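You operate a simulated robot arm through the tools that you are given. There is no shell and no other tool.

You run a simulated robot arm. Do the job below in one go: nothing can be reset, and whatever is moved stays where it is left.

Task
Wipe the drips off the drip tray with the pink rag, then bin it and shut the lid. What is to be rubbed or washed off counts as gone when no trace of it is left.

It is judged by the outcome, as a careful person would: the job done as asked, and still so three seconds after it is handed in. It fails if anything else is knocked over, pushed out of place, dropped, spilled or broken. A push-on lid holds only when it is set on centred and level and pressed home; a screw cap is set on level and turned clockwise until tight.

Robot
A 6-joint arm with a two-finger parallel gripper, fixed in place. Base frame: the origin is at the foot of the arm, x ahead of it, y to its left, z up; the work surface is at about z = 752. Readings come in mm, rad, newtons and seconds.
Its first joint turns from -2.897 to 2.897 rad. Payload 3.91 kg.
The TCP is the grasp point between the finger pads, 30 mm short of the fingertips. In the tool frame z runs along the fingers and y along their closing line. Largest opening 110 mm; finger width 20, thickness 10; the body of the gripper, 48 by 112 mm, starts 55 mm behind the TCP.
Orientation is that of the tool frame in the base frame, as [roll, pitch, yaw] about the fixed x, y, z axes, in that order (R = Rz(yaw) Ry(pitch) Rx(roll)). With the fingers straight down and closing along the base's y, the tool's x points along the base's -x, its y along +y and its z along -z.

Tools
- The arm moves only by the tool jog_arm. Its argument "commands" is a list of rows, each a list of 3 entries, a list of its own where there are three numbers: the shift along the tool's x, y, z in units of 50 mm (1.0 is 50 mm), then the turn, a rotation vector about the tool's x, y, z in units of 6 degrees (1.0 is 6 degrees), then the finger opening in mm, from 0 to 110. In form: [[[tx, ty, tz], [ax, ay, az], grip], ...]. A call has 1 to 20 rows; each row shifts and turns the commanded pose from where the row before left it, along the tool's axes as they then stand. A call with a number of a shift or a turn outside -1 to 1 is refused whole. Rows are played at 5 a second. More than 50 mm and 0.15 rad between two rows, or a gripper value outside its range, and nothing of the call is played. A pose out of reach is approached as far as the arm can. The call stops where the force on the tool passes 40 N (or 10 N more than at its start, if that is more) or the arm is blocked; 0.2 s more then pass. Each finger travels about 108 mm/s and halts on what it meets, pressing with about 20 N; the grip force reading is that of the motor and also rises with nothing between the fingers. The clock runs only during rows and for 0.2 s after the last one: add rows that do not move to give the fingers time. The reply holds the time, the measured pose of the TCP, the force on the tool along the base axes, the opening and the grip force, in the units named above and with some noise, with the torque about the TCP (base axes, N m) and any sound that the robot's microphone picked up.
- Cameras (640 x 400 px; columns grow to the right, rows downward): "scene" is fixed at [51.4, 649.4, 1331.5]; the picture's right is [-0.67, -0.75, 0.00], its down [-0.30, 0.26, -0.92] and it looks along [0.69, -0.61, -0.40] (base axes); focal length 276 px, centre (320, 200). "wrist" rides on the gripper at [72, 17, -103] in the tool frame; the picture's right is [-0.23, 0.97, 0.00], its down [-0.76, -0.18, -0.62] and it looks along [-0.61, -0.14, 0.78] (tool axes); focal length 222 px, centre (320, 200).
- camera(camera): a new picture of that camera. It takes no simulated time.
- locate(camera, pixels): for up to 12 pixels [column, row] of the newest picture of that camera ("zoom" is the newest enlarged one), the place [x, y, z] in the base frame of the surface seen there, good to about 3 mm. It takes no simulated time.
- enlarge(camera, box): a new picture of the part [left, top, right, bottom] of that camera's present view, enlarged. It takes no simulated time.
- job_done(): hands the job in; it is judged then, once.

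Unless the task says otherwise, let go and move clear before handing in.

The tools are called as name(argument=value, ...) on one line, values as JSON. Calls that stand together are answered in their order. jog_arm: Moves the arm, as the interface text tells. Its arguments: {"type":"object","properties":{"commands":{"type":"array"}},"required":["commands"]} The other tools are called the same way: camera (camera) takes a picture; locate (camera, pixels) gives the place of the surface under pixels of a picture; enlarge (camera, box) takes an enlarged picture of a part of a camera's view; job_done () hands the job in.

At the start:

```text
clock: 0.0
eef_pos: [552.5, 329.8, 1200.2]
ee_rot: [3.141, 0.0, 3.141]
ft_force: [0.2, 0.3, 0.3]
ft_torque: [-0.02, 0.01, 0.03]
grip_width: 110.2
gripper_force: 0.2
```

scene: 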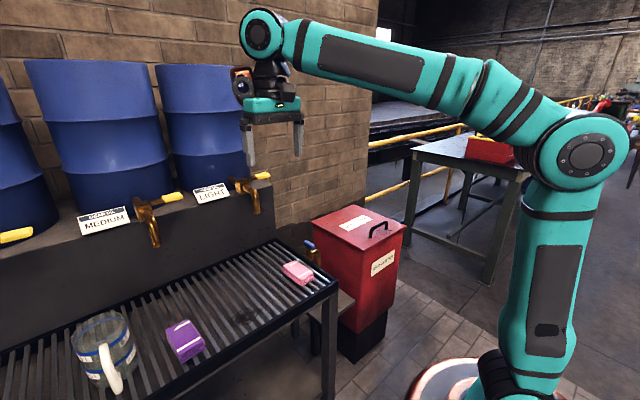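
wrist: 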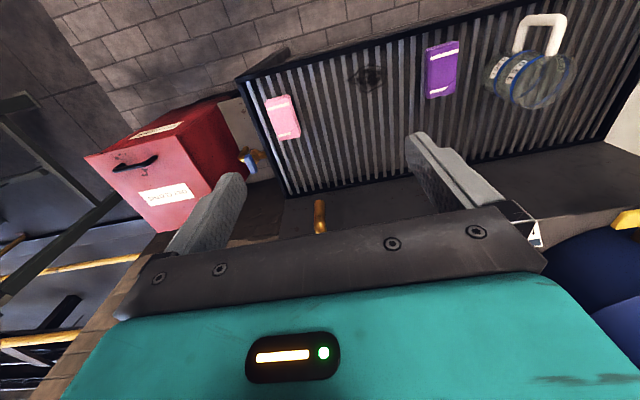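

The scene shows a pink rag near pixel (298,272) on the slatted tray, a purple one at (185,340), a mug, and a red bin with a lid at (360,230). I'll enlarge the views to find the drips and look at the bin.

enlarge(camera="scene", box=[140, 230, 340, 355])

enlarge(camera="wrist", box=[230, 20, 490, 180])

locate(camera="scene", pixels=[[298, 267], [285, 266], [297, 283], [314, 278], [185, 340], [245, 318], [313, 226], [362, 206], [406, 229], [358, 252], [378, 229], [320, 248]])

locate(camera="wrist", pixels=[[282, 117], [268, 99], [289, 95], [279, 138], [300, 134], [370, 77], [442, 70], [320, 215], [245, 157], [85, 155], [135, 163], [238, 80]])

```text
3.20 times, centred on (240, 292) of scene
```

zoom: 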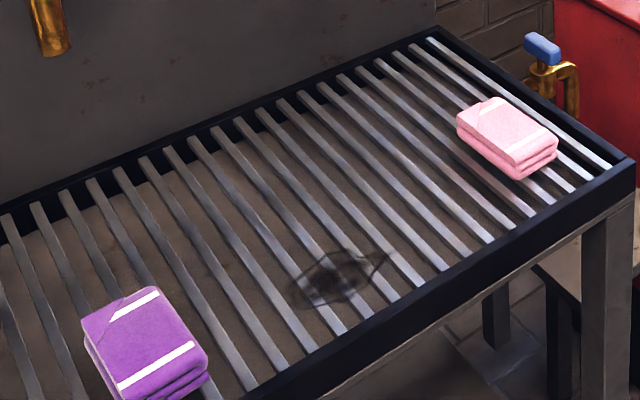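

```text
2.46 times, centred on (360, 100) of wrist
```

zoom: 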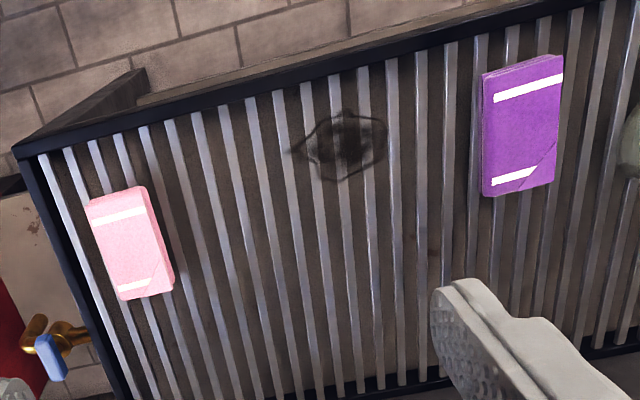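

```text
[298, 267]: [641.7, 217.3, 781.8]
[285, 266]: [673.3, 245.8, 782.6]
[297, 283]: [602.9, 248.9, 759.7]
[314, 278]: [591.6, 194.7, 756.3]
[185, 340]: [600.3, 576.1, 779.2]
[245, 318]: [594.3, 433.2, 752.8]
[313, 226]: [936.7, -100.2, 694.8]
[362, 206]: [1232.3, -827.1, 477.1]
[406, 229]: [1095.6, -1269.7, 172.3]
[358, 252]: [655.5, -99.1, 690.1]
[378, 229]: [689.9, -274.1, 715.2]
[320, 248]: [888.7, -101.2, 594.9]
```

```text
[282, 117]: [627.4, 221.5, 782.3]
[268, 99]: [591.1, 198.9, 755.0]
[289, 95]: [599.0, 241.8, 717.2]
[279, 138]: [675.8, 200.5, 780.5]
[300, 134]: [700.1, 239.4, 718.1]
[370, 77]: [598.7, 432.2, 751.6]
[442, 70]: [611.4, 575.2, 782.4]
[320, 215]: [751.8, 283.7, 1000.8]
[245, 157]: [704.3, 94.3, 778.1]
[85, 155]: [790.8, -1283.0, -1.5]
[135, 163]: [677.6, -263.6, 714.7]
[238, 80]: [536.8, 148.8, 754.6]
```

The stain is at about (595,433,752) across several slats. The pink rag lies flat at about (635,220) with its top at z≈782. Next I'll look closely at the bin and its lid, handle and labels.

enlarge(camera="scene", box=[295, 195, 415, 345])

enlarge(camera="wrist", box=[70, 80, 270, 240])

locate(camera="scene", pixels=[[316, 224], [352, 207], [404, 228], [363, 248], [372, 236], [387, 226], [379, 226], [358, 224], [382, 262], [340, 270], [360, 300], [400, 245]])

locate(camera="wrist", pixels=[[92, 158], [182, 160], [115, 166], [157, 156], [140, 168], [165, 195], [210, 110], [155, 228], [200, 190], [150, 128], [208, 192], [225, 130]])

```text
2.67 times, centred on (355, 270) of scene
```

zoom: 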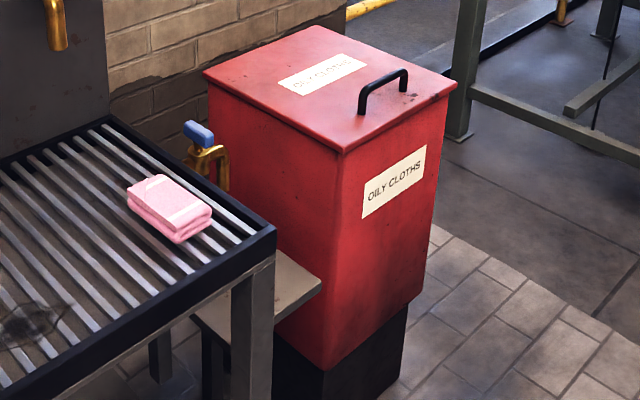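

```text
2.50 times, centred on (170, 160) of wrist
```

zoom: 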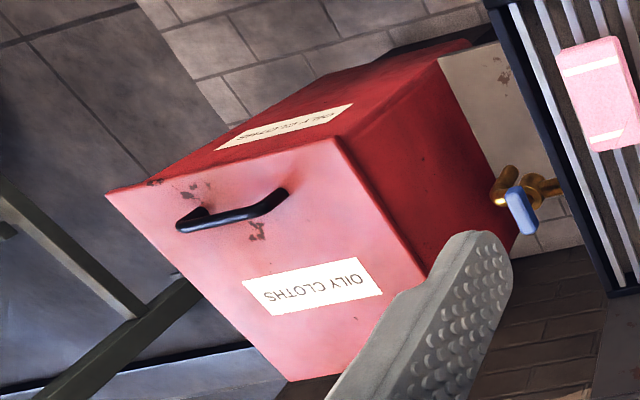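

```text
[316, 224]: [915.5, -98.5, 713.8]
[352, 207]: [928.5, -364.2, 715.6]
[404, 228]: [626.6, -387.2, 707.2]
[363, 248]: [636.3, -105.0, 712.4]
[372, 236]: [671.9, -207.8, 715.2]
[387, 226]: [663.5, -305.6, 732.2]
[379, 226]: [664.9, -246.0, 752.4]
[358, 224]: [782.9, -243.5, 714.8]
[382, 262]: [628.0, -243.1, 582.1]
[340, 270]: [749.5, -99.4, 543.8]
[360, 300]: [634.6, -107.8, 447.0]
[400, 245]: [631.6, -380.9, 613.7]
```

```text
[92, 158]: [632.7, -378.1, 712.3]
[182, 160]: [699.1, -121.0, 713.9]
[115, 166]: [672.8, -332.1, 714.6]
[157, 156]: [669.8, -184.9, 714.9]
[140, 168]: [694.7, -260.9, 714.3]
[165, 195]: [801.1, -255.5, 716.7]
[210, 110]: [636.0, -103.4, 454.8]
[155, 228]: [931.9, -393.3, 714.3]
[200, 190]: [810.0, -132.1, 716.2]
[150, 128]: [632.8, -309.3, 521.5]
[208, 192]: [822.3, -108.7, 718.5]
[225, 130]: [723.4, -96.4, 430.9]
```

The bin is a red box at x 630–930, y −390 to −100, with its lid top at z≈715 and labelled "OILY CLOTHS", and the handle is near x≈665. I'll zoom on the handle and hinge side to get exact geometry.

enlarge(camera="scene", box=[350, 212, 414, 252])

enlarge(camera="wrist", box=[80, 130, 208, 210])

locate(camera="scene", pixels=[[330, 180], [380, 227], [384, 224], [372, 226], [371, 229], [371, 234], [388, 222], [388, 226], [330, 205], [300, 200], [445, 230], [310, 250]])

locate(camera="zoom", pixels=[[200, 160], [240, 150], [300, 130], [170, 170], [330, 110], [230, 165], [280, 140], [260, 145]])

```text
10.00 times, centred on (382, 232) of scene
```

zoom: 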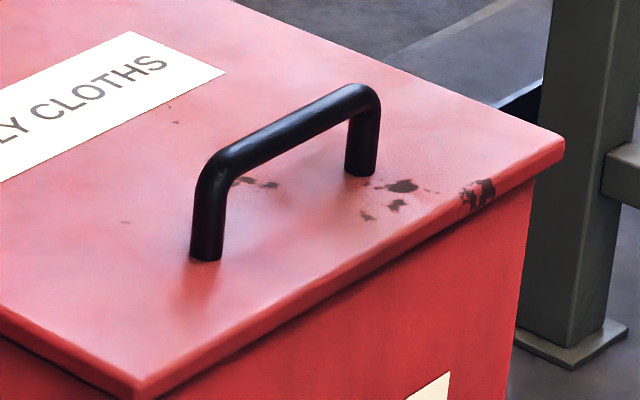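

```text
5.00 times, centred on (144, 170) of wrist
```

zoom: 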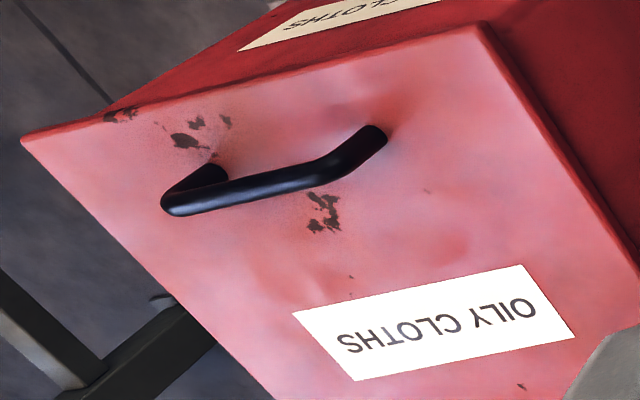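

```text
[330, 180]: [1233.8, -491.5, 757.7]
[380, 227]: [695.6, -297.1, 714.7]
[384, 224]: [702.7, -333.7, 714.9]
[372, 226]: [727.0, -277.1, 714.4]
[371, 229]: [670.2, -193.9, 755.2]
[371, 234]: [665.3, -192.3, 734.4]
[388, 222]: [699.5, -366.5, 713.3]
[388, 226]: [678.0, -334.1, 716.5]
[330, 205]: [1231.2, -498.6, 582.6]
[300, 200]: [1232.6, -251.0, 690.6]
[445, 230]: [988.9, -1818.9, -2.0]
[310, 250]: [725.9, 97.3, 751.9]
```

```text
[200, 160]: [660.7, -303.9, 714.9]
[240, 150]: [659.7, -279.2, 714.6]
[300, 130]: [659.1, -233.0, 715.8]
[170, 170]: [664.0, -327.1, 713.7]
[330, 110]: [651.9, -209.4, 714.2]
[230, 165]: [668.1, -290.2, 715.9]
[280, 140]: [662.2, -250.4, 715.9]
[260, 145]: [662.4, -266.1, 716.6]
```

The handle bar runs along y from about −193 to −305 at x≈668, with its top at z≈757, and the hinge should be at the far edge x≈925. I'll open the lid first with the empty gripper, so I'm moving above the handle and turning the fingers to close along x.

jog_arm(commands=[[[-0.166, -0.827, 0.286], [0, 0, 0], 110], [[-0.166, -0.827, 0.286], [0, 0, 0], 110], [[-0.166, -0.827, 0.286], [0, 0, 0], 110], [[-0.166, -0.827, 0.286], [0, 0, 0], 110], [[-0.166, -0.827, 0.286], [0, 0, 0], 110], [[-0.166, -0.827, 0.286], [0, 0, 0], 110], [[-0.166, -0.827, 0.286], [0, 0, 0], 110], [[-0.166, -0.827, 0.286], [0, 0, 0], 110], [[-0.166, -0.827, 0.286], [0, 0, 0], 110], [[-0.166, -0.827, 0.286], [0, 0, 0], 110], [[-0.166, -0.827, 0.286], [0, 0, 0], 110], [[-0.166, -0.827, 0.286], [0, 0, 0], 110], [[-0.166, -0.827, 0.286], [0, 0, 0], 110], [[-0.166, -0.827, 0.286], [0, 0, 0], 110]])

jog_arm(commands=[[[0, 0, 0], [0, 0, 1], 110], [[0, 0, 0], [0, 0, 1], 110], [[0, 0, 0], [0, 0, 1], 110], [[0, 0, 0], [0, 0, 1], 110], [[0, 0, 0], [0, 0, 1], 110], [[0, 0, 0], [0, 0, 1], 110], [[0, 0, 0], [0, 0, 1], 110], [[0, 0, 0], [0, 0, 1], 110], [[0, 0, 0], [0, 0, 1], 110], [[0, 0, 0], [0, 0, 1], 110], [[0, 0, 0], [0, 0, 1], 110], [[0, 0, 0], [0, 0, 1], 80], [[0, 0, 0], [0, 0, 1], 60], [[0, 0, 0], [0, 0, 1], 60], [[0, 0, 0], [0, 0, 1], 60], [[0, 0, 0], [0, 0, 0], 60]])

camera(camera="wrist")

camera(camera="scene")

```text
clock: 3.0
eef_pos: [667.6, -250.1, 998.9]
ee_rot: [3.141, 0.002, -3.14]
ft_force: [-0.4, 1.3, 0.7]
ft_torque: [-0.03, -0.06, 0.0]
grip_width: 110.1
gripper_force: 0.0
```

```text
clock: 6.4
eef_pos: [670.4, -250.1, 1000.8]
ee_rot: [3.141, -0.002, 1.571]
ft_force: [-0.8, 0.7, -0.7]
ft_torque: [-0.04, 0.02, 0.01]
grip_width: 60.0
gripper_force: 0.1
```

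```text
taken
```

wrist: 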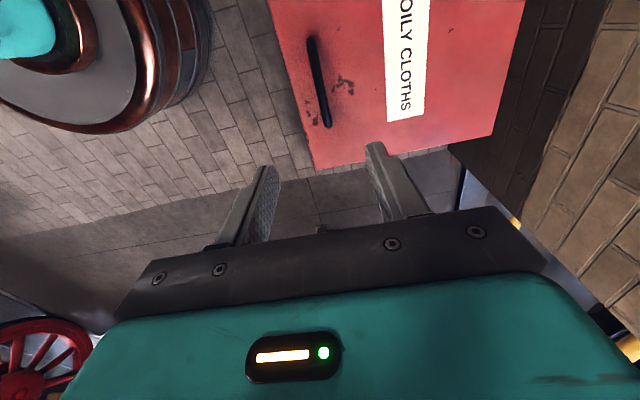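

```text
taken
```

scene: 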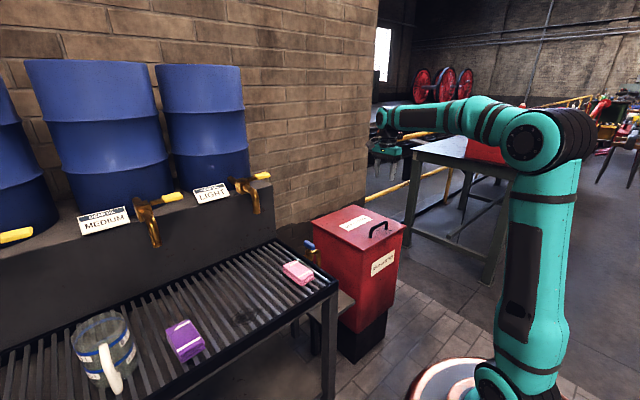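

The arm is above the bin with the tool turned (yaw 1.571, tool x = +Y, tool y = +X). I'll measure the handle from the wrist view, where the bar runs from (312,40) to (326,125).

enlarge(camera="wrist", box=[270, 20, 398, 140])

locate(camera="wrist", pixels=[[311, 40], [313, 52], [315, 65], [318, 80], [321, 95], [324, 110], [327, 122], [314, 166], [277, 20], [492, 134]])

```text
3.33 times, centred on (334, 80) of wrist
```

zoom: 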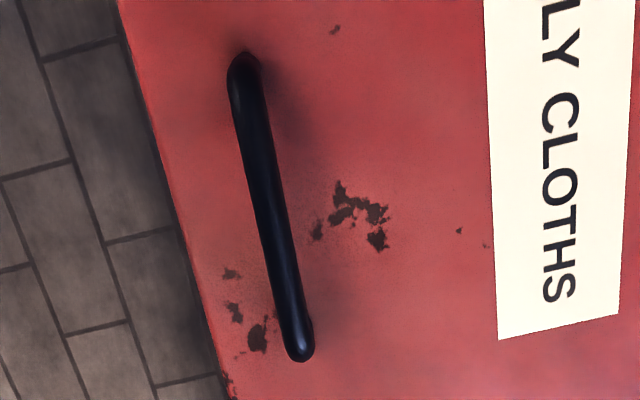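

```text
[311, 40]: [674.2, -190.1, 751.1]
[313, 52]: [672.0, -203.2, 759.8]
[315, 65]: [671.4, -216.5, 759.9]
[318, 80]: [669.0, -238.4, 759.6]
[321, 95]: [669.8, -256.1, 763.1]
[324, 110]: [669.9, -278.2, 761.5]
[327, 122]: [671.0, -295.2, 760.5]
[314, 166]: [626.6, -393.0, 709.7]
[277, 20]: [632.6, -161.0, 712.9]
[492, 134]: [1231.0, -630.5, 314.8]
```

The bar centre is at x≈670, y≈−247, z≈754, directly below the TCP. I'll descend in steps to z≈756, which leaves the tips about 10 mm above the lid, and then close.

jog_arm(commands=[[[0, 0, 0.8], [0, 0, 0], 60], [[0, 0, 0.8], [0, 0, 0], 60], [[0, 0, 0.8], [0, 0, 0], 60], [[0, 0, 0.8], [0, 0, 0], 60], [[0, 0, 0.8], [0, 0, 0], 60], [[0, 0, 0.5], [0, 0, 0], 60], [[0, 0, 0.4], [0, 0, 0], 60], [[0, 0, 0], [0, 0, 0], 60]])

jog_arm(commands=[[[0, 0, 0], [0, 0, 0], 30], [[0, 0, 0], [0, 0, 0], 8], [[0, 0, 0], [0, 0, 0], 8], [[0, 0, 0], [0, 0, 0], 8]])

camera(camera="wrist")

camera(camera="scene")

```text
clock: 8.2
eef_pos: [670.7, -249.4, 755.4]
ee_rot: [-3.141, -0.001, 1.571]
ft_force: [-1.9, -0.2, -0.6]
ft_torque: [-0.03, 0.01, -0.01]
grip_width: 60.2
gripper_force: 0.0
```

```text
clock: 9.2
eef_pos: [670.1, -248.8, 754.8]
ee_rot: [-3.141, -0.003, 1.57]
ft_force: [-18.5, 2.4, -2.9]
ft_torque: [0.18, 0.12, 0.0]
grip_width: 13.4
gripper_force: 44.3
```

```text
taken
```

wrist: 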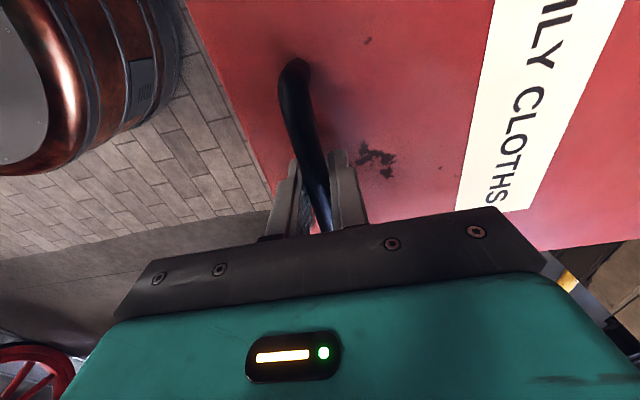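

```text
taken
```

scene: 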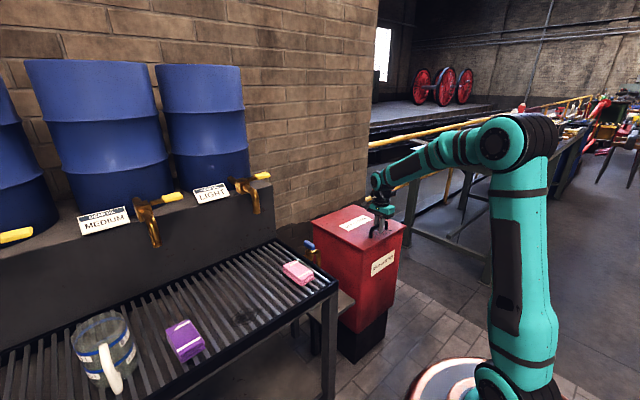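

The fingers hold the bar (opening 13.4). I'll nudge −1.5 mm in x to relax the sideways force, then lift about 22 mm along the expected hinge arc and check the forces.

jog_arm(commands=[[[0, -0.03, 0], [0, 0, 0], 8], [[0, 0.03, -0.15], [0, 0, 0], 8], [[0, 0.03, -0.15], [0, 0, 0], 8], [[0, 0.04, -0.15], [0, 0, 0], 8], [[0, 0, 0], [0, 0, 0], 8]])

camera(camera="scene")

enlarge(camera="scene", box=[295, 175, 415, 275])

```text
clock: 10.4
eef_pos: [674.0, -249.4, 775.4]
ee_rot: [3.137, -0.001, 1.573]
ft_force: [34.2, 16.6, -12.4]
ft_torque: [-0.16, -0.08, 0.0]
grip_width: 13.8
gripper_force: 44.9
stopped in row 5: the force on the tool passed its limit at 42 N (the readings are from after the stop); the commanded pose is now the measured one
```

```text
taken
```

scene: 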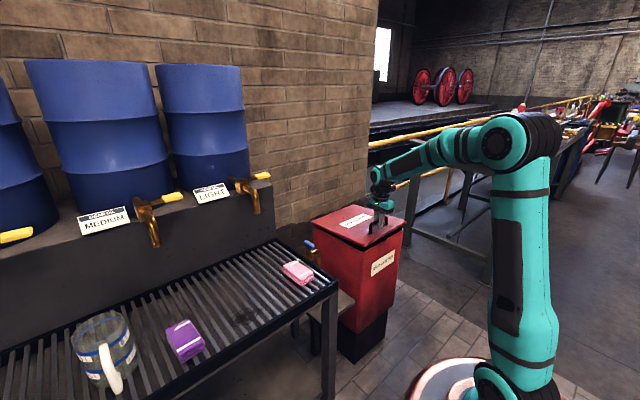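

```text
4.00 times, centred on (355, 225) of scene
```

zoom: 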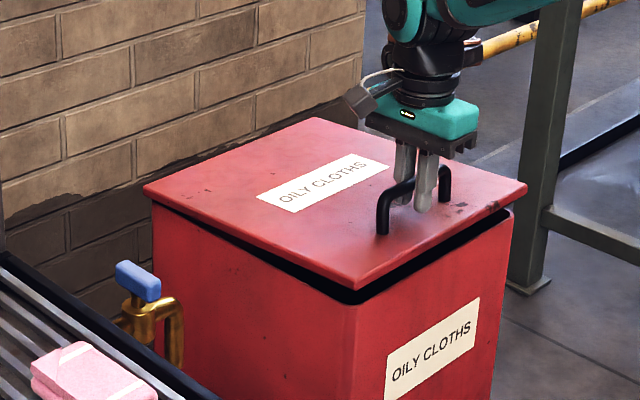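

The lid is hinged at the far edge and has opened by about 5°. The +34 N in x says the true arc leans more toward +x, so I'll shift +x by 2 mm and read the force.

jog_arm(commands=[[[0, 0.04, 0], [0, 0, 0], 8], [[0, 0, 0], [0, 0, 0], 8]])

```text
clock: 11.0
eef_pos: [675.0, -249.3, 776.5]
ee_rot: [3.14, 0.0, 1.57]
ft_force: [7.6, 35.2, -5.1]
ft_torque: [0.27, 0.0, 0.01]
grip_width: 14.1
gripper_force: 45.0
```

The x force has dropped to 8 N, but y now shows +35 N from a small lateral mismatch. I'll shift +y by 1 mm to relieve it.

jog_arm(commands=[[[0.02, 0, 0], [0, 0, 0], 8], [[0, 0, 0], [0, 0, 0], 8]])

```text
clock: 11.6
eef_pos: [674.8, -248.7, 776.0]
ee_rot: [3.14, 0.001, 1.571]
ft_force: [10.3, 20.8, -7.2]
ft_torque: [0.03, 0.0, -0.07]
grip_width: 13.9
gripper_force: 45.4
```

Forces are moderate now. I'll continue along the arc, fitting the hinge at about (925, 702), for three 3° steps.

jog_arm(commands=[[[0.01, 0.092, -0.26], [0, 0, 0], 8], [[0, 0.098, -0.254], [0, 0, 0], 8], [[0, 0.112, -0.248], [0, 0, 0], 8], [[0, 0, 0], [0, 0, 0], 8]])

```text
clock: 12.6
eef_pos: [687.8, -249.2, 814.9]
ee_rot: [3.14, -0.001, 1.571]
ft_force: [-28.5, 14.8, 6.9]
ft_torque: [-0.32, 0.11, -0.09]
grip_width: 13.7
gripper_force: 45.1
```

The x force is −28 N, so the commanded path was about 2 mm too far in +x. Refitting gives a hinge near (928, 711), and I'll continue with that correction.

jog_arm(commands=[[[0.01, 0.07, -0.25], [0, 0, 0], 8], [[0, 0.13, -0.242], [0, 0, 0], 8], [[0, 0.14, -0.236], [0, 0, 0], 8], [[0, 0.154, -0.228], [0, 0, 0], 8], [[0, 0, 0], [0, 0, 0], 8]])

enlarge(camera="scene", box=[295, 155, 415, 275])

```text
clock: 13.8
eef_pos: [712.4, -249.5, 862.7]
ee_rot: [3.138, 0.002, 1.569]
ft_force: [-28.0, -12.2, 14.2]
ft_torque: [-0.85, 0.06, -0.16]
grip_width: 13.8
gripper_force: 44.7
```

```text
3.33 times, centred on (355, 215) of scene
```

zoom: 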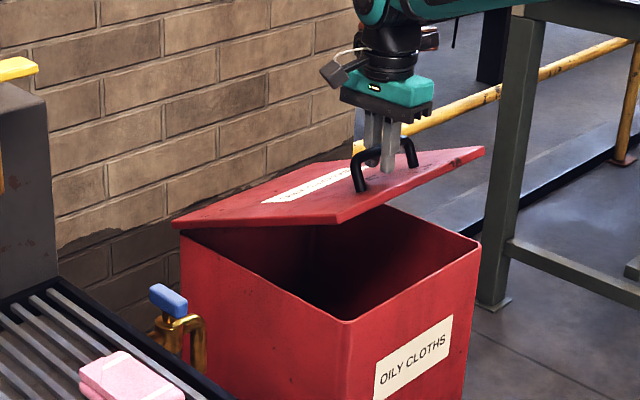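

The lid is about 24° open and the interior shows as an open bin. I'll continue along the arc with the refined hinge (932, 714).

jog_arm(commands=[[[-0.01, 0.15, -0.25], [0, 0, 0], 8], [[0, 0.204, -0.252], [0, 0, 0], 8], [[0, 0.22, -0.238], [0, 0, 0], 8], [[0, 0.236, -0.224], [0, 0, 0], 8], [[0, 0, 0], [0, 0, 0], 8]])

enlarge(camera="scene", box=[295, 135, 415, 255])

```text
clock: 14.8
eef_pos: [750.2, -249.5, 908.6]
ee_rot: [3.135, 0.001, 1.572]
ft_force: [-16.6, 2.8, 13.4]
ft_torque: [-0.49, -0.11, -0.29]
grip_width: 14.0
gripper_force: 45.0
stopped in row 4: the force on the tool passed its limit at 45 N (the readings are from after the stop); the commanded pose is now the measured one
```

```text
3.33 times, centred on (355, 195) of scene
```

zoom: 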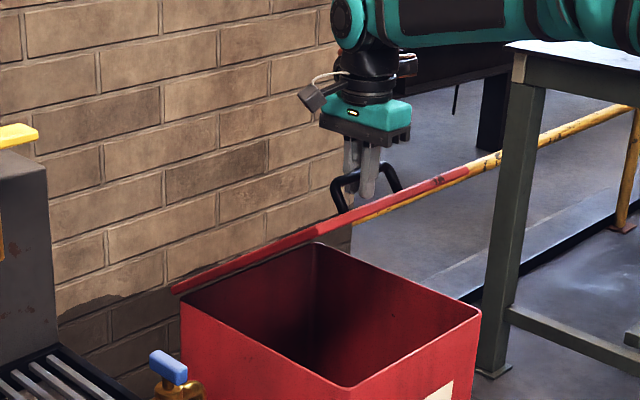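

The force after the stop points radially outward, so the radius should be slightly larger (about 267). I'll continue with that.

jog_arm(commands=[[[0, 0.19, -0.214], [0, 0, 0], 8], [[0, 0.218, -0.178], [0, 0, 0], 8], [[0, 0.228, -0.166], [0, 0, 0], 8], [[0, 0.236, -0.152], [0, 0, 0], 8], [[0, 0, 0], [0, 0, 0], 8]])

```text
clock: 16.0
eef_pos: [792.9, -248.4, 944.8]
ee_rot: [3.136, 0.002, 1.573]
ft_force: [-15.0, 8.8, 18.6]
ft_torque: [-0.05, -0.08, -0.49]
grip_width: 13.6
gripper_force: 44.4
```

The fit now suggests a hinge near (942, 712) with R≈277, and forces are moderate. Continuing the arc.

jog_arm(commands=[[[0, 0.222, -0.2], [0, 0, 0], 8], [[0, 0.256, -0.136], [0, 0, 0], 8], [[0, 0.264, -0.122], [0, 0, 0], 8], [[0, 0.268, -0.11], [0, 0, 0], 8], [[0, 0, 0], [0, 0, 0], 8]])

enlarge(camera="scene", box=[275, 105, 415, 255])

```text
clock: 17.2
eef_pos: [844.6, -248.6, 972.0]
ee_rot: [3.138, 0.0, 1.569]
ft_force: [-0.2, -0.7, -4.7]
ft_torque: [-0.25, -0.08, -0.49]
grip_width: 13.6
gripper_force: 45.1
```

```text
2.67 times, centred on (345, 180) of scene
```

zoom: 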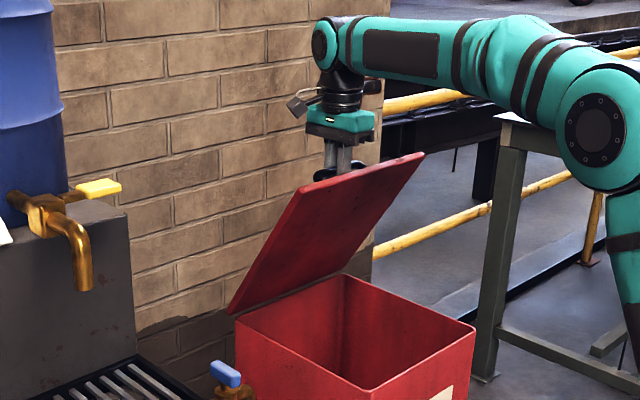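

Forces are near zero with the lid about 60° open, so the hinge fit is good. I'll carry on along the arc for another 15°.

jog_arm(commands=[[[0, 0.278, -0.096], [0, 0, 0], 8], [[0, 0.28, -0.08], [0, 0, 0], 8], [[0, 0.282, -0.064], [0, 0, 0], 8], [[0, 0.288, -0.052], [0, 0, 0], 8], [[0, 0.288, -0.034], [0, 0, 0], 8], [[0, 0, 0], [0, 0, 0], 8]])

enlarge(camera="scene", box=[275, 105, 415, 255])

```text
clock: 18.6
eef_pos: [914.4, -248.4, 989.3]
ee_rot: [3.135, 0.0, 1.57]
ft_force: [-3.9, -12.5, 22.2]
ft_torque: [-0.31, -0.02, -0.57]
grip_width: 13.6
gripper_force: 44.6
```

```text
2.67 times, centred on (345, 180) of scene
```

zoom: 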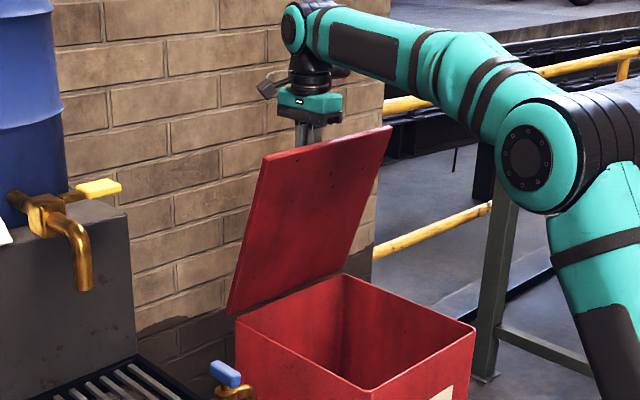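

The lid is at about 76°. Three more steps take it towards vertical while I watch reach and force.

jog_arm(commands=[[[0, 0.29, -0.05], [0, 0, 0], 8], [[0, 0.292, -0.006], [0, 0, 0], 8], [[0, 0.292, 0.01], [0, 0, 0], 8], [[0, 0, 0], [0, 0, 0], 8]])

```text
clock: 19.6
eef_pos: [959.2, -249.5, 991.5]
ee_rot: [3.137, -0.001, 1.571]
ft_force: [0.5, 0.0, 17.3]
ft_torque: [0.04, -0.05, -0.69]
grip_width: 13.6
gripper_force: 45.8
```

No reach limit yet with the lid at about 85°. Three more steps should bring it just past vertical.

jog_arm(commands=[[[0, 0.29, 0.01], [0, 0, 0], 8], [[0, 0.286, 0.04], [0, 0, 0], 8], [[0, 0.282, 0.054], [0, 0, 0], 8], [[0, 0, 0], [0, 0, 0], 8]])

enlarge(camera="scene", box=[275, 105, 415, 255])

camera(camera="wrist")

```text
clock: 20.6
eef_pos: [1001.8, -249.0, 984.8]
ee_rot: [3.136, -0.001, 1.572]
ft_force: [4.5, 21.7, 25.7]
ft_torque: [0.36, -0.02, -0.7]
grip_width: 13.5
gripper_force: 45.4
```

```text
2.67 times, centred on (345, 180) of scene
```

zoom: 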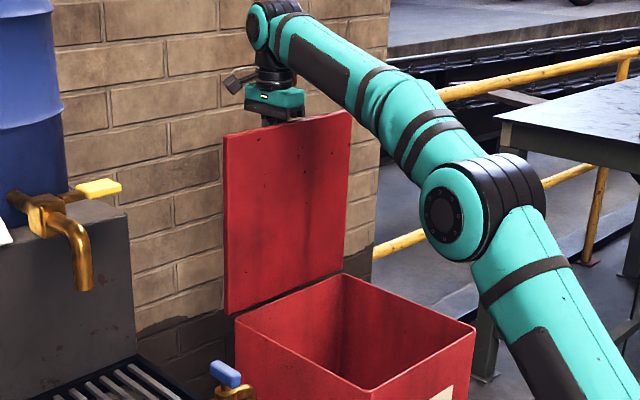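

```text
taken
```

wrist: 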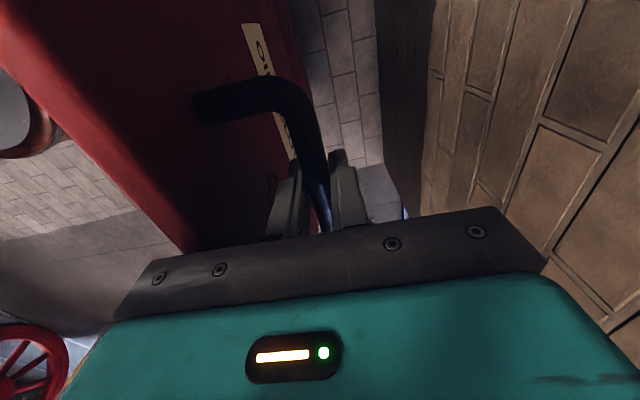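

The lid now looks about vertical. I'll measure its tilt by locating points on its inner face near the bottom and the top.

locate(camera="zoom", pixels=[[240, 300], [230, 150], [330, 270], [340, 130], [290, 280], [290, 135], [285, 210]])

jog_arm(commands=[[[0, 0.28, 0.06], [0, 0, 0], 8], [[0, 0, 0], [0, 0, 0], 8]])

```text
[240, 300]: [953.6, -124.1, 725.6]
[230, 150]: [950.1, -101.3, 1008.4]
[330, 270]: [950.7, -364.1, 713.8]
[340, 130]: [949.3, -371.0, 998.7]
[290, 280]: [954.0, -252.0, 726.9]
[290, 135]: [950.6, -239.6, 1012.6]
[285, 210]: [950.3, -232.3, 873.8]
```

```text
clock: 21.2
eef_pos: [1015.0, -249.4, 982.7]
ee_rot: [3.138, 0.001, 1.57]
ft_force: [5.5, 13.6, 19.1]
ft_torque: [-0.56, 0.02, -0.62]
grip_width: 13.8
gripper_force: 44.9
```

At the last check the lid face was nearly vertical (x 950–954 from bottom to top), so it's now about 92°. I'll push a few more degrees past vertical so gravity holds it open.

jog_arm(commands=[[[0, 0.28, 0.07], [0, 0, 0], 8], [[0, 0.278, 0.085], [0, 0, 0], 8], [[0, 0, 0], [0, 0, 0], 8]])

enlarge(camera="scene", box=[275, 105, 415, 255])

camera(camera="wrist")

locate(camera="zoom", pixels=[[240, 300], [235, 150], [330, 270], [335, 135], [290, 280], [290, 145], [285, 210]])

```text
clock: 21.7
eef_pos: [1033.8, -249.7, 976.7]
ee_rot: [-3.141, 0.0, 1.567]
ft_force: [-0.2, 5.4, 1.9]
ft_torque: [-0.01, 0.46, -0.59]
grip_width: 13.7
gripper_force: 45.0
out of reach, approached as far as the arm can: row 2
stopped in row 2: the force on the tool passed its limit at 46 N (the readings are from after the stop); the commanded pose is now the measured one
```

```text
2.67 times, centred on (345, 180) of scene
```

zoom: 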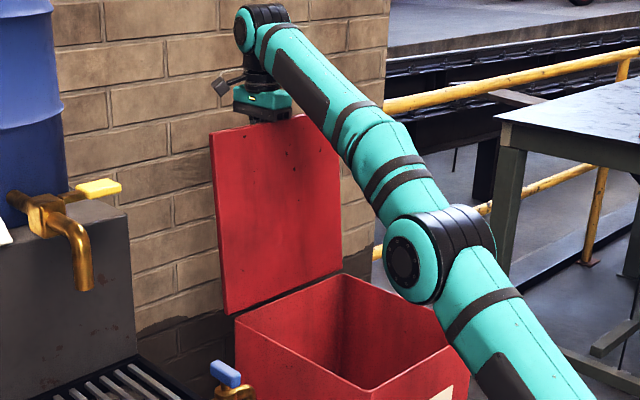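

```text
taken
```

wrist: 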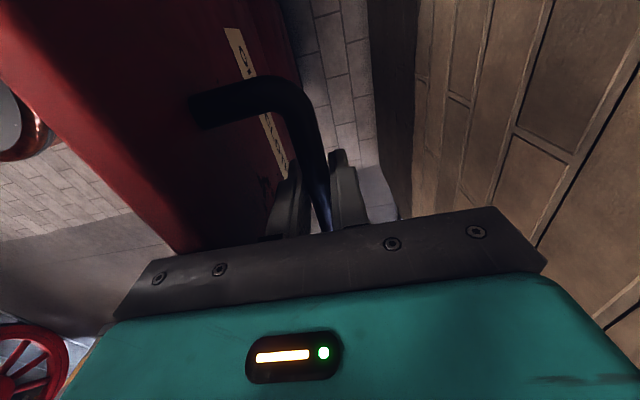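

```text
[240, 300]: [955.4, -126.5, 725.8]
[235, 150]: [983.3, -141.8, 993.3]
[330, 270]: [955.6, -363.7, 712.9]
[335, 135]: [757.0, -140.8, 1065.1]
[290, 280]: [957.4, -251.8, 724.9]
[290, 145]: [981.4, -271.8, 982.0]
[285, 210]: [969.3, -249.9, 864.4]
```

The lid is about 6° past vertical and the arm is at its reach limit. I'll loosen the fingers a little so the bar stays caged, to see whether the lid holds or drifts.

jog_arm(commands=[[[0, 0, 0], [0, 0, 0], 20], [[0, 0, 0], [0, 0, 0], 26], [[0, 0, 0], [0, 0, 0], 30], [[0, 0, 0], [0, 0, 0], 30], [[0, 0, 0], [0, 0, 0], 30], [[0, 0, 0], [0, 0, 0], 30]])

camera(camera="wrist")

enlarge(camera="scene", box=[275, 105, 415, 255])

locate(camera="zoom", pixels=[[240, 300], [235, 150], [330, 270], [290, 280], [290, 145], [285, 210]])

```text
clock: 23.1
eef_pos: [1034.0, -249.2, 976.6]
ee_rot: [-3.142, -0.001, 1.569]
ft_force: [1.1, -4.8, 7.3]
ft_torque: [0.04, 0.39, 0.24]
grip_width: 30.1
gripper_force: 0.1
```

```text
taken
```

wrist: 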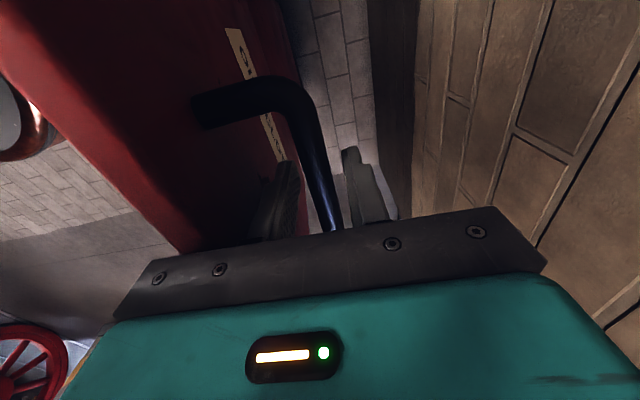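

```text
2.67 times, centred on (345, 180) of scene
```

zoom: 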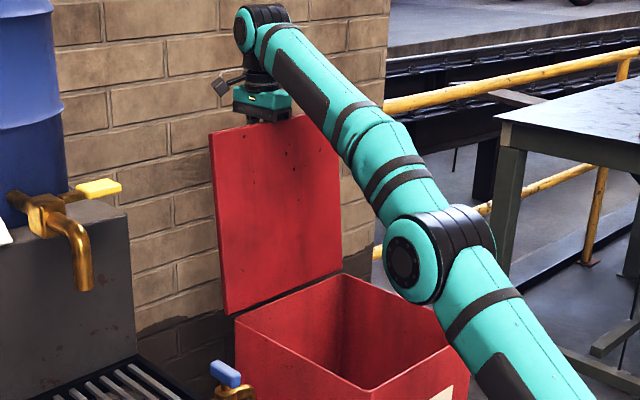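

```text
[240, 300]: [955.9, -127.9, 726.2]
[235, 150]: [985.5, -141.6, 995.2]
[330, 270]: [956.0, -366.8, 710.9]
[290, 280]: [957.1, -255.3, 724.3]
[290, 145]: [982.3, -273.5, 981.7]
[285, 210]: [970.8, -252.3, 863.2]
```

The lid stays put with the bar free between the fingers, so it holds open. I'll open slightly more and test backing straight up in small steps, since I'm near the reach limit.

jog_arm(commands=[[[0, 0, -0.2], [0, 0, 0], 30], [[0, 0, -0.2], [0, 0, 0], 30], [[0, 0, 0], [0, 0, 0], 30]])

```text
clock: 23.9
eef_pos: [1030.0, -247.6, 987.5]
ee_rot: [-3.141, 0.001, 1.568]
ft_force: [1.2, 0.3, -1.1]
ft_torque: [-0.01, 0.02, 0.02]
grip_width: 29.4
gripper_force: 0.1
out of reach, approached as far as the arm can: row 1, 2
```

Backing straight up gains height but the reach limit pulls x back. I'll lean the wrist toward +Y, nearer the base, by 18° while rising, to get back within reach without touching the lid.

jog_arm(commands=[[[0, -0.04, 0], [0, -1, 0], 30], [[0, 0, 0], [0, -1, 0], 30], [[0, 0, 0], [0, -1, 0], 30], [[0, 0, 0], [0, 0, 0], 30]])

camera(camera="wrist")

```text
clock: 24.9
eef_pos: [1027.5, -248.4, 989.6]
ee_rot: [3.141, 0.317, 1.571]
ft_force: [0.8, 0.1, 0.0]
ft_torque: [0.05, 0.04, 0.04]
grip_width: 29.6
gripper_force: 0.1
```

```text
taken
```

wrist: 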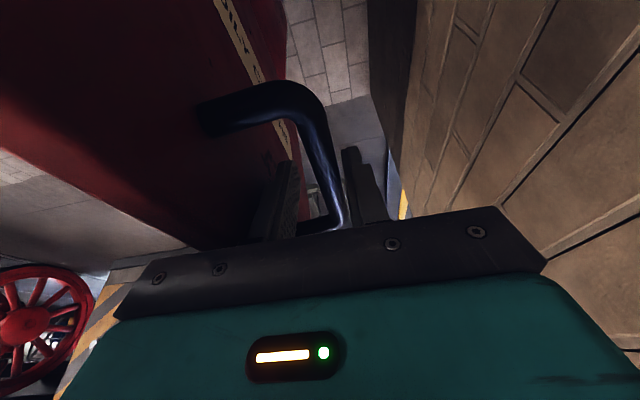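

No contact forces. I'll move +x 3 mm and withdraw along the tool axis in small steps.

jog_arm(commands=[[[0, 0.06, -0.2], [0, 0, 0], 30], [[0, 0, -0.2], [0, -0.5, 0], 30], [[0, 0, -0.2], [0, -0.5, 0], 30], [[0, 0, 0], [0, 0, 0], 30]])

enlarge(camera="scene", box=[275, 85, 415, 235])

```text
clock: 25.9
eef_pos: [1029.7, -239.5, 1019.2]
ee_rot: [-3.14, 0.418, 1.568]
ft_force: [-0.5, -0.4, 0.4]
ft_torque: [0.02, 0.02, -0.01]
grip_width: 29.8
gripper_force: 0.0
```

```text
2.67 times, centred on (345, 160) of scene
```

zoom: 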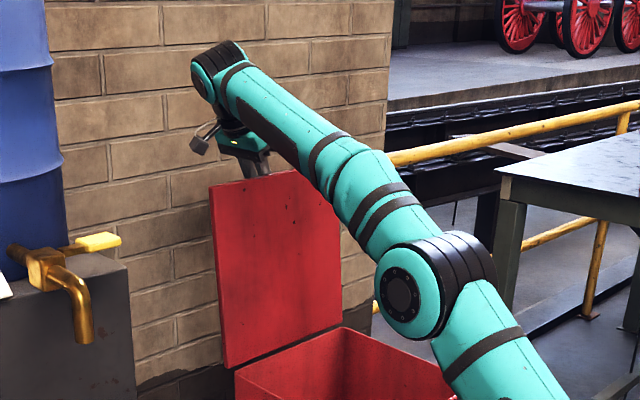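

Withdrawal is clean and the lid is steady. I'll continue up the tool axis until the tips clear the lid's top edge (z≈1021).

jog_arm(commands=[[[0, 0, -0.25], [0, -0.5, 0], 30], [[0, 0, -0.25], [0, -0.5, 0], 30], [[0, 0, -0.25], [0, -0.5, 0], 30], [[0, 0, -0.25], [0, 0, 0], 30], [[0, 0, -0.25], [0, 0, 0], 30], [[0, 0, 0], [0, 0, 0], 30]])

enlarge(camera="scene", box=[275, 85, 415, 235])

```text
clock: 27.3
eef_pos: [1027.1, -205.9, 1069.6]
ee_rot: [-3.141, 0.576, 1.568]
ft_force: [0.8, -0.4, -0.6]
ft_torque: [0.01, 0.01, -0.04]
grip_width: 29.8
gripper_force: 0.0
out of reach, approached as far as the arm can: row 5
```

```text
2.67 times, centred on (345, 160) of scene
```

zoom: 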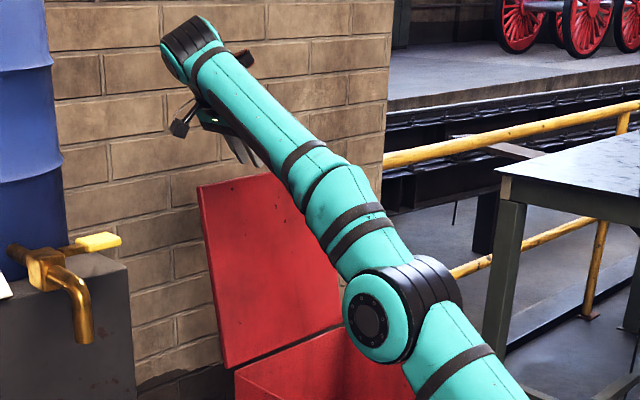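

The lid's top-left corner has moved from (210,183) to (198,187), so it may be leaning back more. I'll measure it before moving on.

locate(camera="zoom", pixels=[[235, 350], [210, 200], [330, 315], [320, 220], [260, 200], [270, 270]])

jog_arm(commands=[[[0, -0.6, -0.3], [0, 0, 0], 30], [[0, -0.8, -0.2], [0, 0, 0], 40], [[0, -0.8, 0], [0, 0, 0], 60], [[0, -0.8, 0], [0, 0, 0], 60]])

camera(camera="scene")

```text
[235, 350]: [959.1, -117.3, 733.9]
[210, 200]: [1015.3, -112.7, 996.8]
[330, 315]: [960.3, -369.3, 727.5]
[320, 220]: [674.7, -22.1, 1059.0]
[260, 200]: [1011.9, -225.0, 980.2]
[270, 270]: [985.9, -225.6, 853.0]
```

```text
clock: 28.3
eef_pos: [875.9, -190.4, 1089.5]
ee_rot: [-3.14, 0.575, 1.569]
ft_force: [0.5, 0.3, -1.0]
ft_torque: [-0.01, 0.1, -0.06]
grip_width: 59.9
gripper_force: 0.1
```

```text
taken
```

scene: 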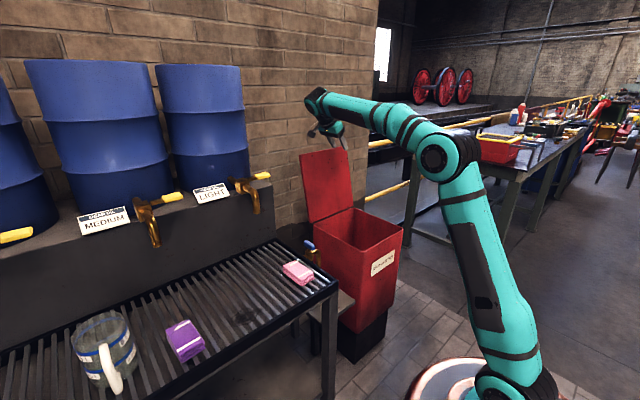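

The lid leaned back to about 12° past vertical. I'll zoom in again to see whether it has settled.

enlarge(camera="scene", box=[275, 105, 415, 255])

locate(camera="zoom", pixels=[[245, 300], [205, 150], [300, 150], [330, 262], [260, 170], [120, 265], [255, 320]])

jog_arm(commands=[[[0, 0, 0], [0, 0, 0], 60], [[0, 0, 0], [0, 0, 0], 60], [[0, 0, 0], [0, 0, 0], 60], [[0, 0, 0], [0, 0, 0], 60], [[0, 0, 0], [0, 0, 0], 60]])

enlarge(camera="scene", box=[275, 105, 415, 255])

locate(camera="zoom", pixels=[[245, 300], [205, 150], [300, 150], [330, 262], [260, 170], [120, 265], [255, 320]])

```text
2.67 times, centred on (345, 180) of scene
```

zoom: 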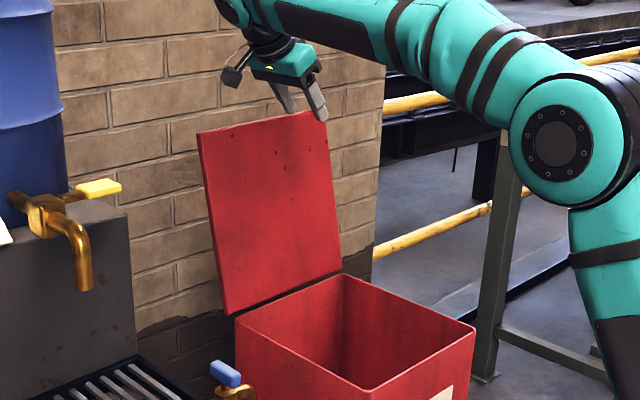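

```text
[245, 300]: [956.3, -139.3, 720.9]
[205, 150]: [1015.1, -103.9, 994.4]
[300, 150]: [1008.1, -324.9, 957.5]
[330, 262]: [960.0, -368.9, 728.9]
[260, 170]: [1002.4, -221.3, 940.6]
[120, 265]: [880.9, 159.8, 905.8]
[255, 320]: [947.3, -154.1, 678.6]
```

```text
clock: 29.5
eef_pos: [876.5, -190.7, 1090.8]
ee_rot: [3.141, 0.577, 1.569]
ft_force: [-0.7, 0.5, -0.9]
ft_torque: [0.02, -0.01, -0.01]
grip_width: 60.2
gripper_force: 0.1
```

```text
2.67 times, centred on (345, 180) of scene
```

zoom: 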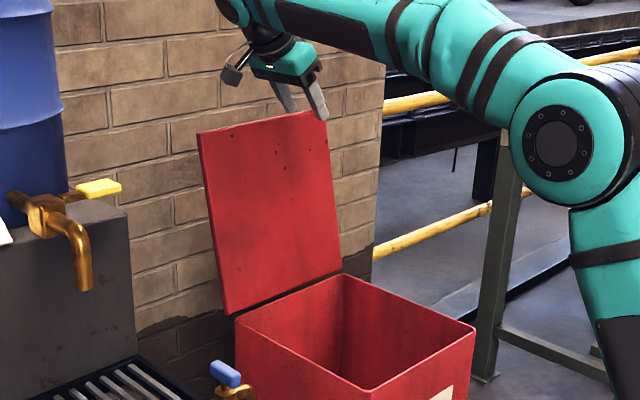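

```text
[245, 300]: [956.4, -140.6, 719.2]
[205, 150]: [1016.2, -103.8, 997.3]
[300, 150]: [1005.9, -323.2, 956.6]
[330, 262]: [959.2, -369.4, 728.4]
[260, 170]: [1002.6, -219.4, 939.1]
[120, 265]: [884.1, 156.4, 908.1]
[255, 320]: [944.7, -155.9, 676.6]
```

The lid has settled against its stop at about 12° past vertical and stays open. Now I'll straighten the tool, turn the fingers back to close along y, and check the tap clearances near the rag.

jog_arm(commands=[[[0, -0.9, 0], [0, 0.92, 0], 80], [[0, -0.9, 0], [0, 0.92, 0], 100], [[0, -0.9, 0], [0, 0.92, 0], 100], [[0, -0.9, 0], [0, 0.92, 0], 100], [[0, -0.9, 0], [0, 0.92, 0], 100], [[0, -0.9, 0], [0, 0.92, 0], 100], [[0, 0, 0], [0, 0, 0], 100]])

jog_arm(commands=[[[0, 0, 0], [0, 0, -1], 100], [[0, 0, 0], [0, 0, -1], 100], [[0, 0, 0], [0, 0, -1], 100], [[0, 0, 0], [0, 0, -1], 100], [[0, 0, 0], [0, 0, -1], 100], [[0, 0, 0], [0, 0, -1], 100], [[0, 0, 0], [0, 0, -1], 100], [[0, 0, 0], [0, 0, -1], 100], [[0, 0, 0], [0, 0, -1], 100], [[0, 0, 0], [0, 0, -1], 100], [[0, 0, 0], [0, 0, -1], 100], [[0, 0, 0], [0, 0, -1], 100], [[0, 0, 0], [0, 0, -1], 100], [[0, 0, 0], [0, 0, -1], 100], [[0, 0, 0], [0, 0, -1], 100], [[0, 0, 0], [0, 0, 0], 100]])

camera(camera="scene")

enlarge(camera="scene", box=[130, 160, 290, 260])

locate(camera="zoom", pixels=[[500, 205], [495, 160], [545, 62], [470, 85], [440, 95], [100, 340], [95, 220], [170, 145], [300, 150], [250, 250]])

```text
clock: 31.1
eef_pos: [606.7, -187.7, 1093.4]
ee_rot: [-3.14, -0.003, 1.57]
ft_force: [-0.2, -0.1, 0.5]
ft_torque: [0.01, 0.03, -0.04]
grip_width: 100.0
gripper_force: 0.2
```

```text
clock: 34.5
eef_pos: [607.8, -192.8, 1088.5]
ee_rot: [3.141, 0.001, 3.14]
ft_force: [-0.1, 0.5, 0.1]
ft_torque: [0.0, 0.0, 0.03]
grip_width: 100.0
gripper_force: 0.0
```

```text
taken
```

scene: 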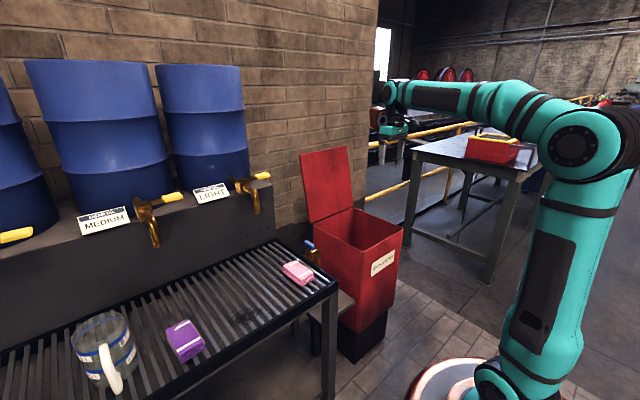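

```text
4.00 times, centred on (210, 210) of scene
```

zoom: 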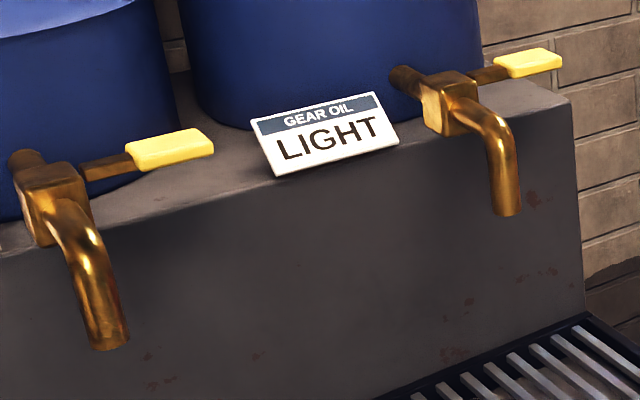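

```text
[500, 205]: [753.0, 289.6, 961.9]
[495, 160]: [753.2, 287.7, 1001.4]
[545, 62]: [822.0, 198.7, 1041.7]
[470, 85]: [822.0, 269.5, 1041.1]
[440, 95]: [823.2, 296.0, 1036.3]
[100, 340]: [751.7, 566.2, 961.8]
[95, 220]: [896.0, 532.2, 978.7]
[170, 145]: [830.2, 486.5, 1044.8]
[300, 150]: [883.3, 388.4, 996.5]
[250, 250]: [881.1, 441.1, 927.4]
```

The tap spouts end at x≈745 and z≈955, which leaves ample clearance over the rag (x≈635). I'll move to a viewing pose to see the rag from above.

jog_arm(commands=[[[0.228, 0.826, 0.276], [0, 0, 0], 100], [[0.228, 0.826, 0.276], [0, 0, 0], 100], [[0.228, 0.826, 0.276], [0, 0, 0], 100], [[0.228, 0.826, 0.276], [0, 0, 0], 100], [[0.228, 0.826, 0.276], [0, 0, 0], 100], [[0.228, 0.826, 0.276], [0, 0, 0], 100], [[0.228, 0.826, 0.276], [0, 0, 0], 100], [[0.228, 0.826, 0.276], [0, 0, 0], 100], [[0.228, 0.826, 0.276], [0, 0, 0], 100], [[0.228, 0.826, 0.276], [0, 0, 0], 100], [[0, 0, 0], [0, 0, 0], 100]])

camera(camera="wrist")

enlarge(camera="wrist", box=[220, 60, 480, 230])

```text
clock: 36.9
eef_pos: [491.9, 221.0, 954.0]
ee_rot: [3.14, 0.0, 3.139]
ft_force: [-0.3, 0.0, 0.5]
ft_torque: [0.0, -0.02, 0.01]
grip_width: 100.1
gripper_force: 0.0
```

```text
taken
```

wrist: 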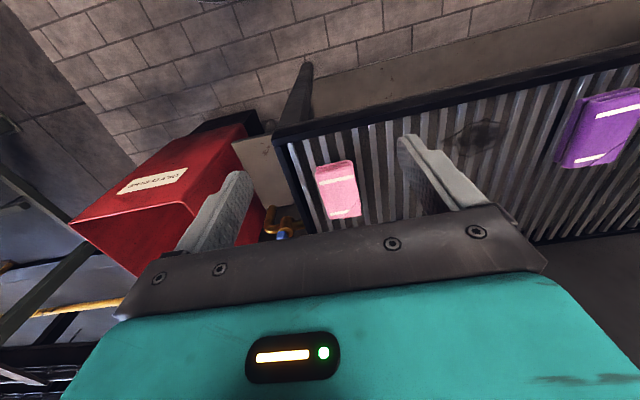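

```text
2.35 times, centred on (350, 145) of wrist
```

zoom: 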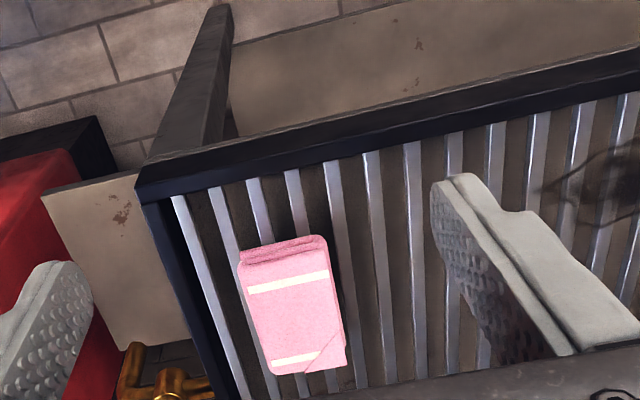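

The rag is fully visible, with its top-face corners in the zoom near (243,265), (325,240), (346,362) and (272,373). I'll locate these.

locate(camera="zoom", pixels=[[246, 268], [322, 256], [342, 358], [274, 368], [295, 315], [243, 252], [322, 238], [290, 260], [255, 320], [335, 310], [308, 366], [595, 195]])

```text
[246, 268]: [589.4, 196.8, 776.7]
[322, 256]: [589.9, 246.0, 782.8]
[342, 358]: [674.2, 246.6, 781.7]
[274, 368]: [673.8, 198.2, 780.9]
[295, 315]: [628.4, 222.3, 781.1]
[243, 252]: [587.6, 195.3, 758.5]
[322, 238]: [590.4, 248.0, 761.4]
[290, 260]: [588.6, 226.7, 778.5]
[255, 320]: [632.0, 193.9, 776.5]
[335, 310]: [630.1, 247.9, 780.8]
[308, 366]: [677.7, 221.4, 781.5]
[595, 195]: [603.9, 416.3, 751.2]
```

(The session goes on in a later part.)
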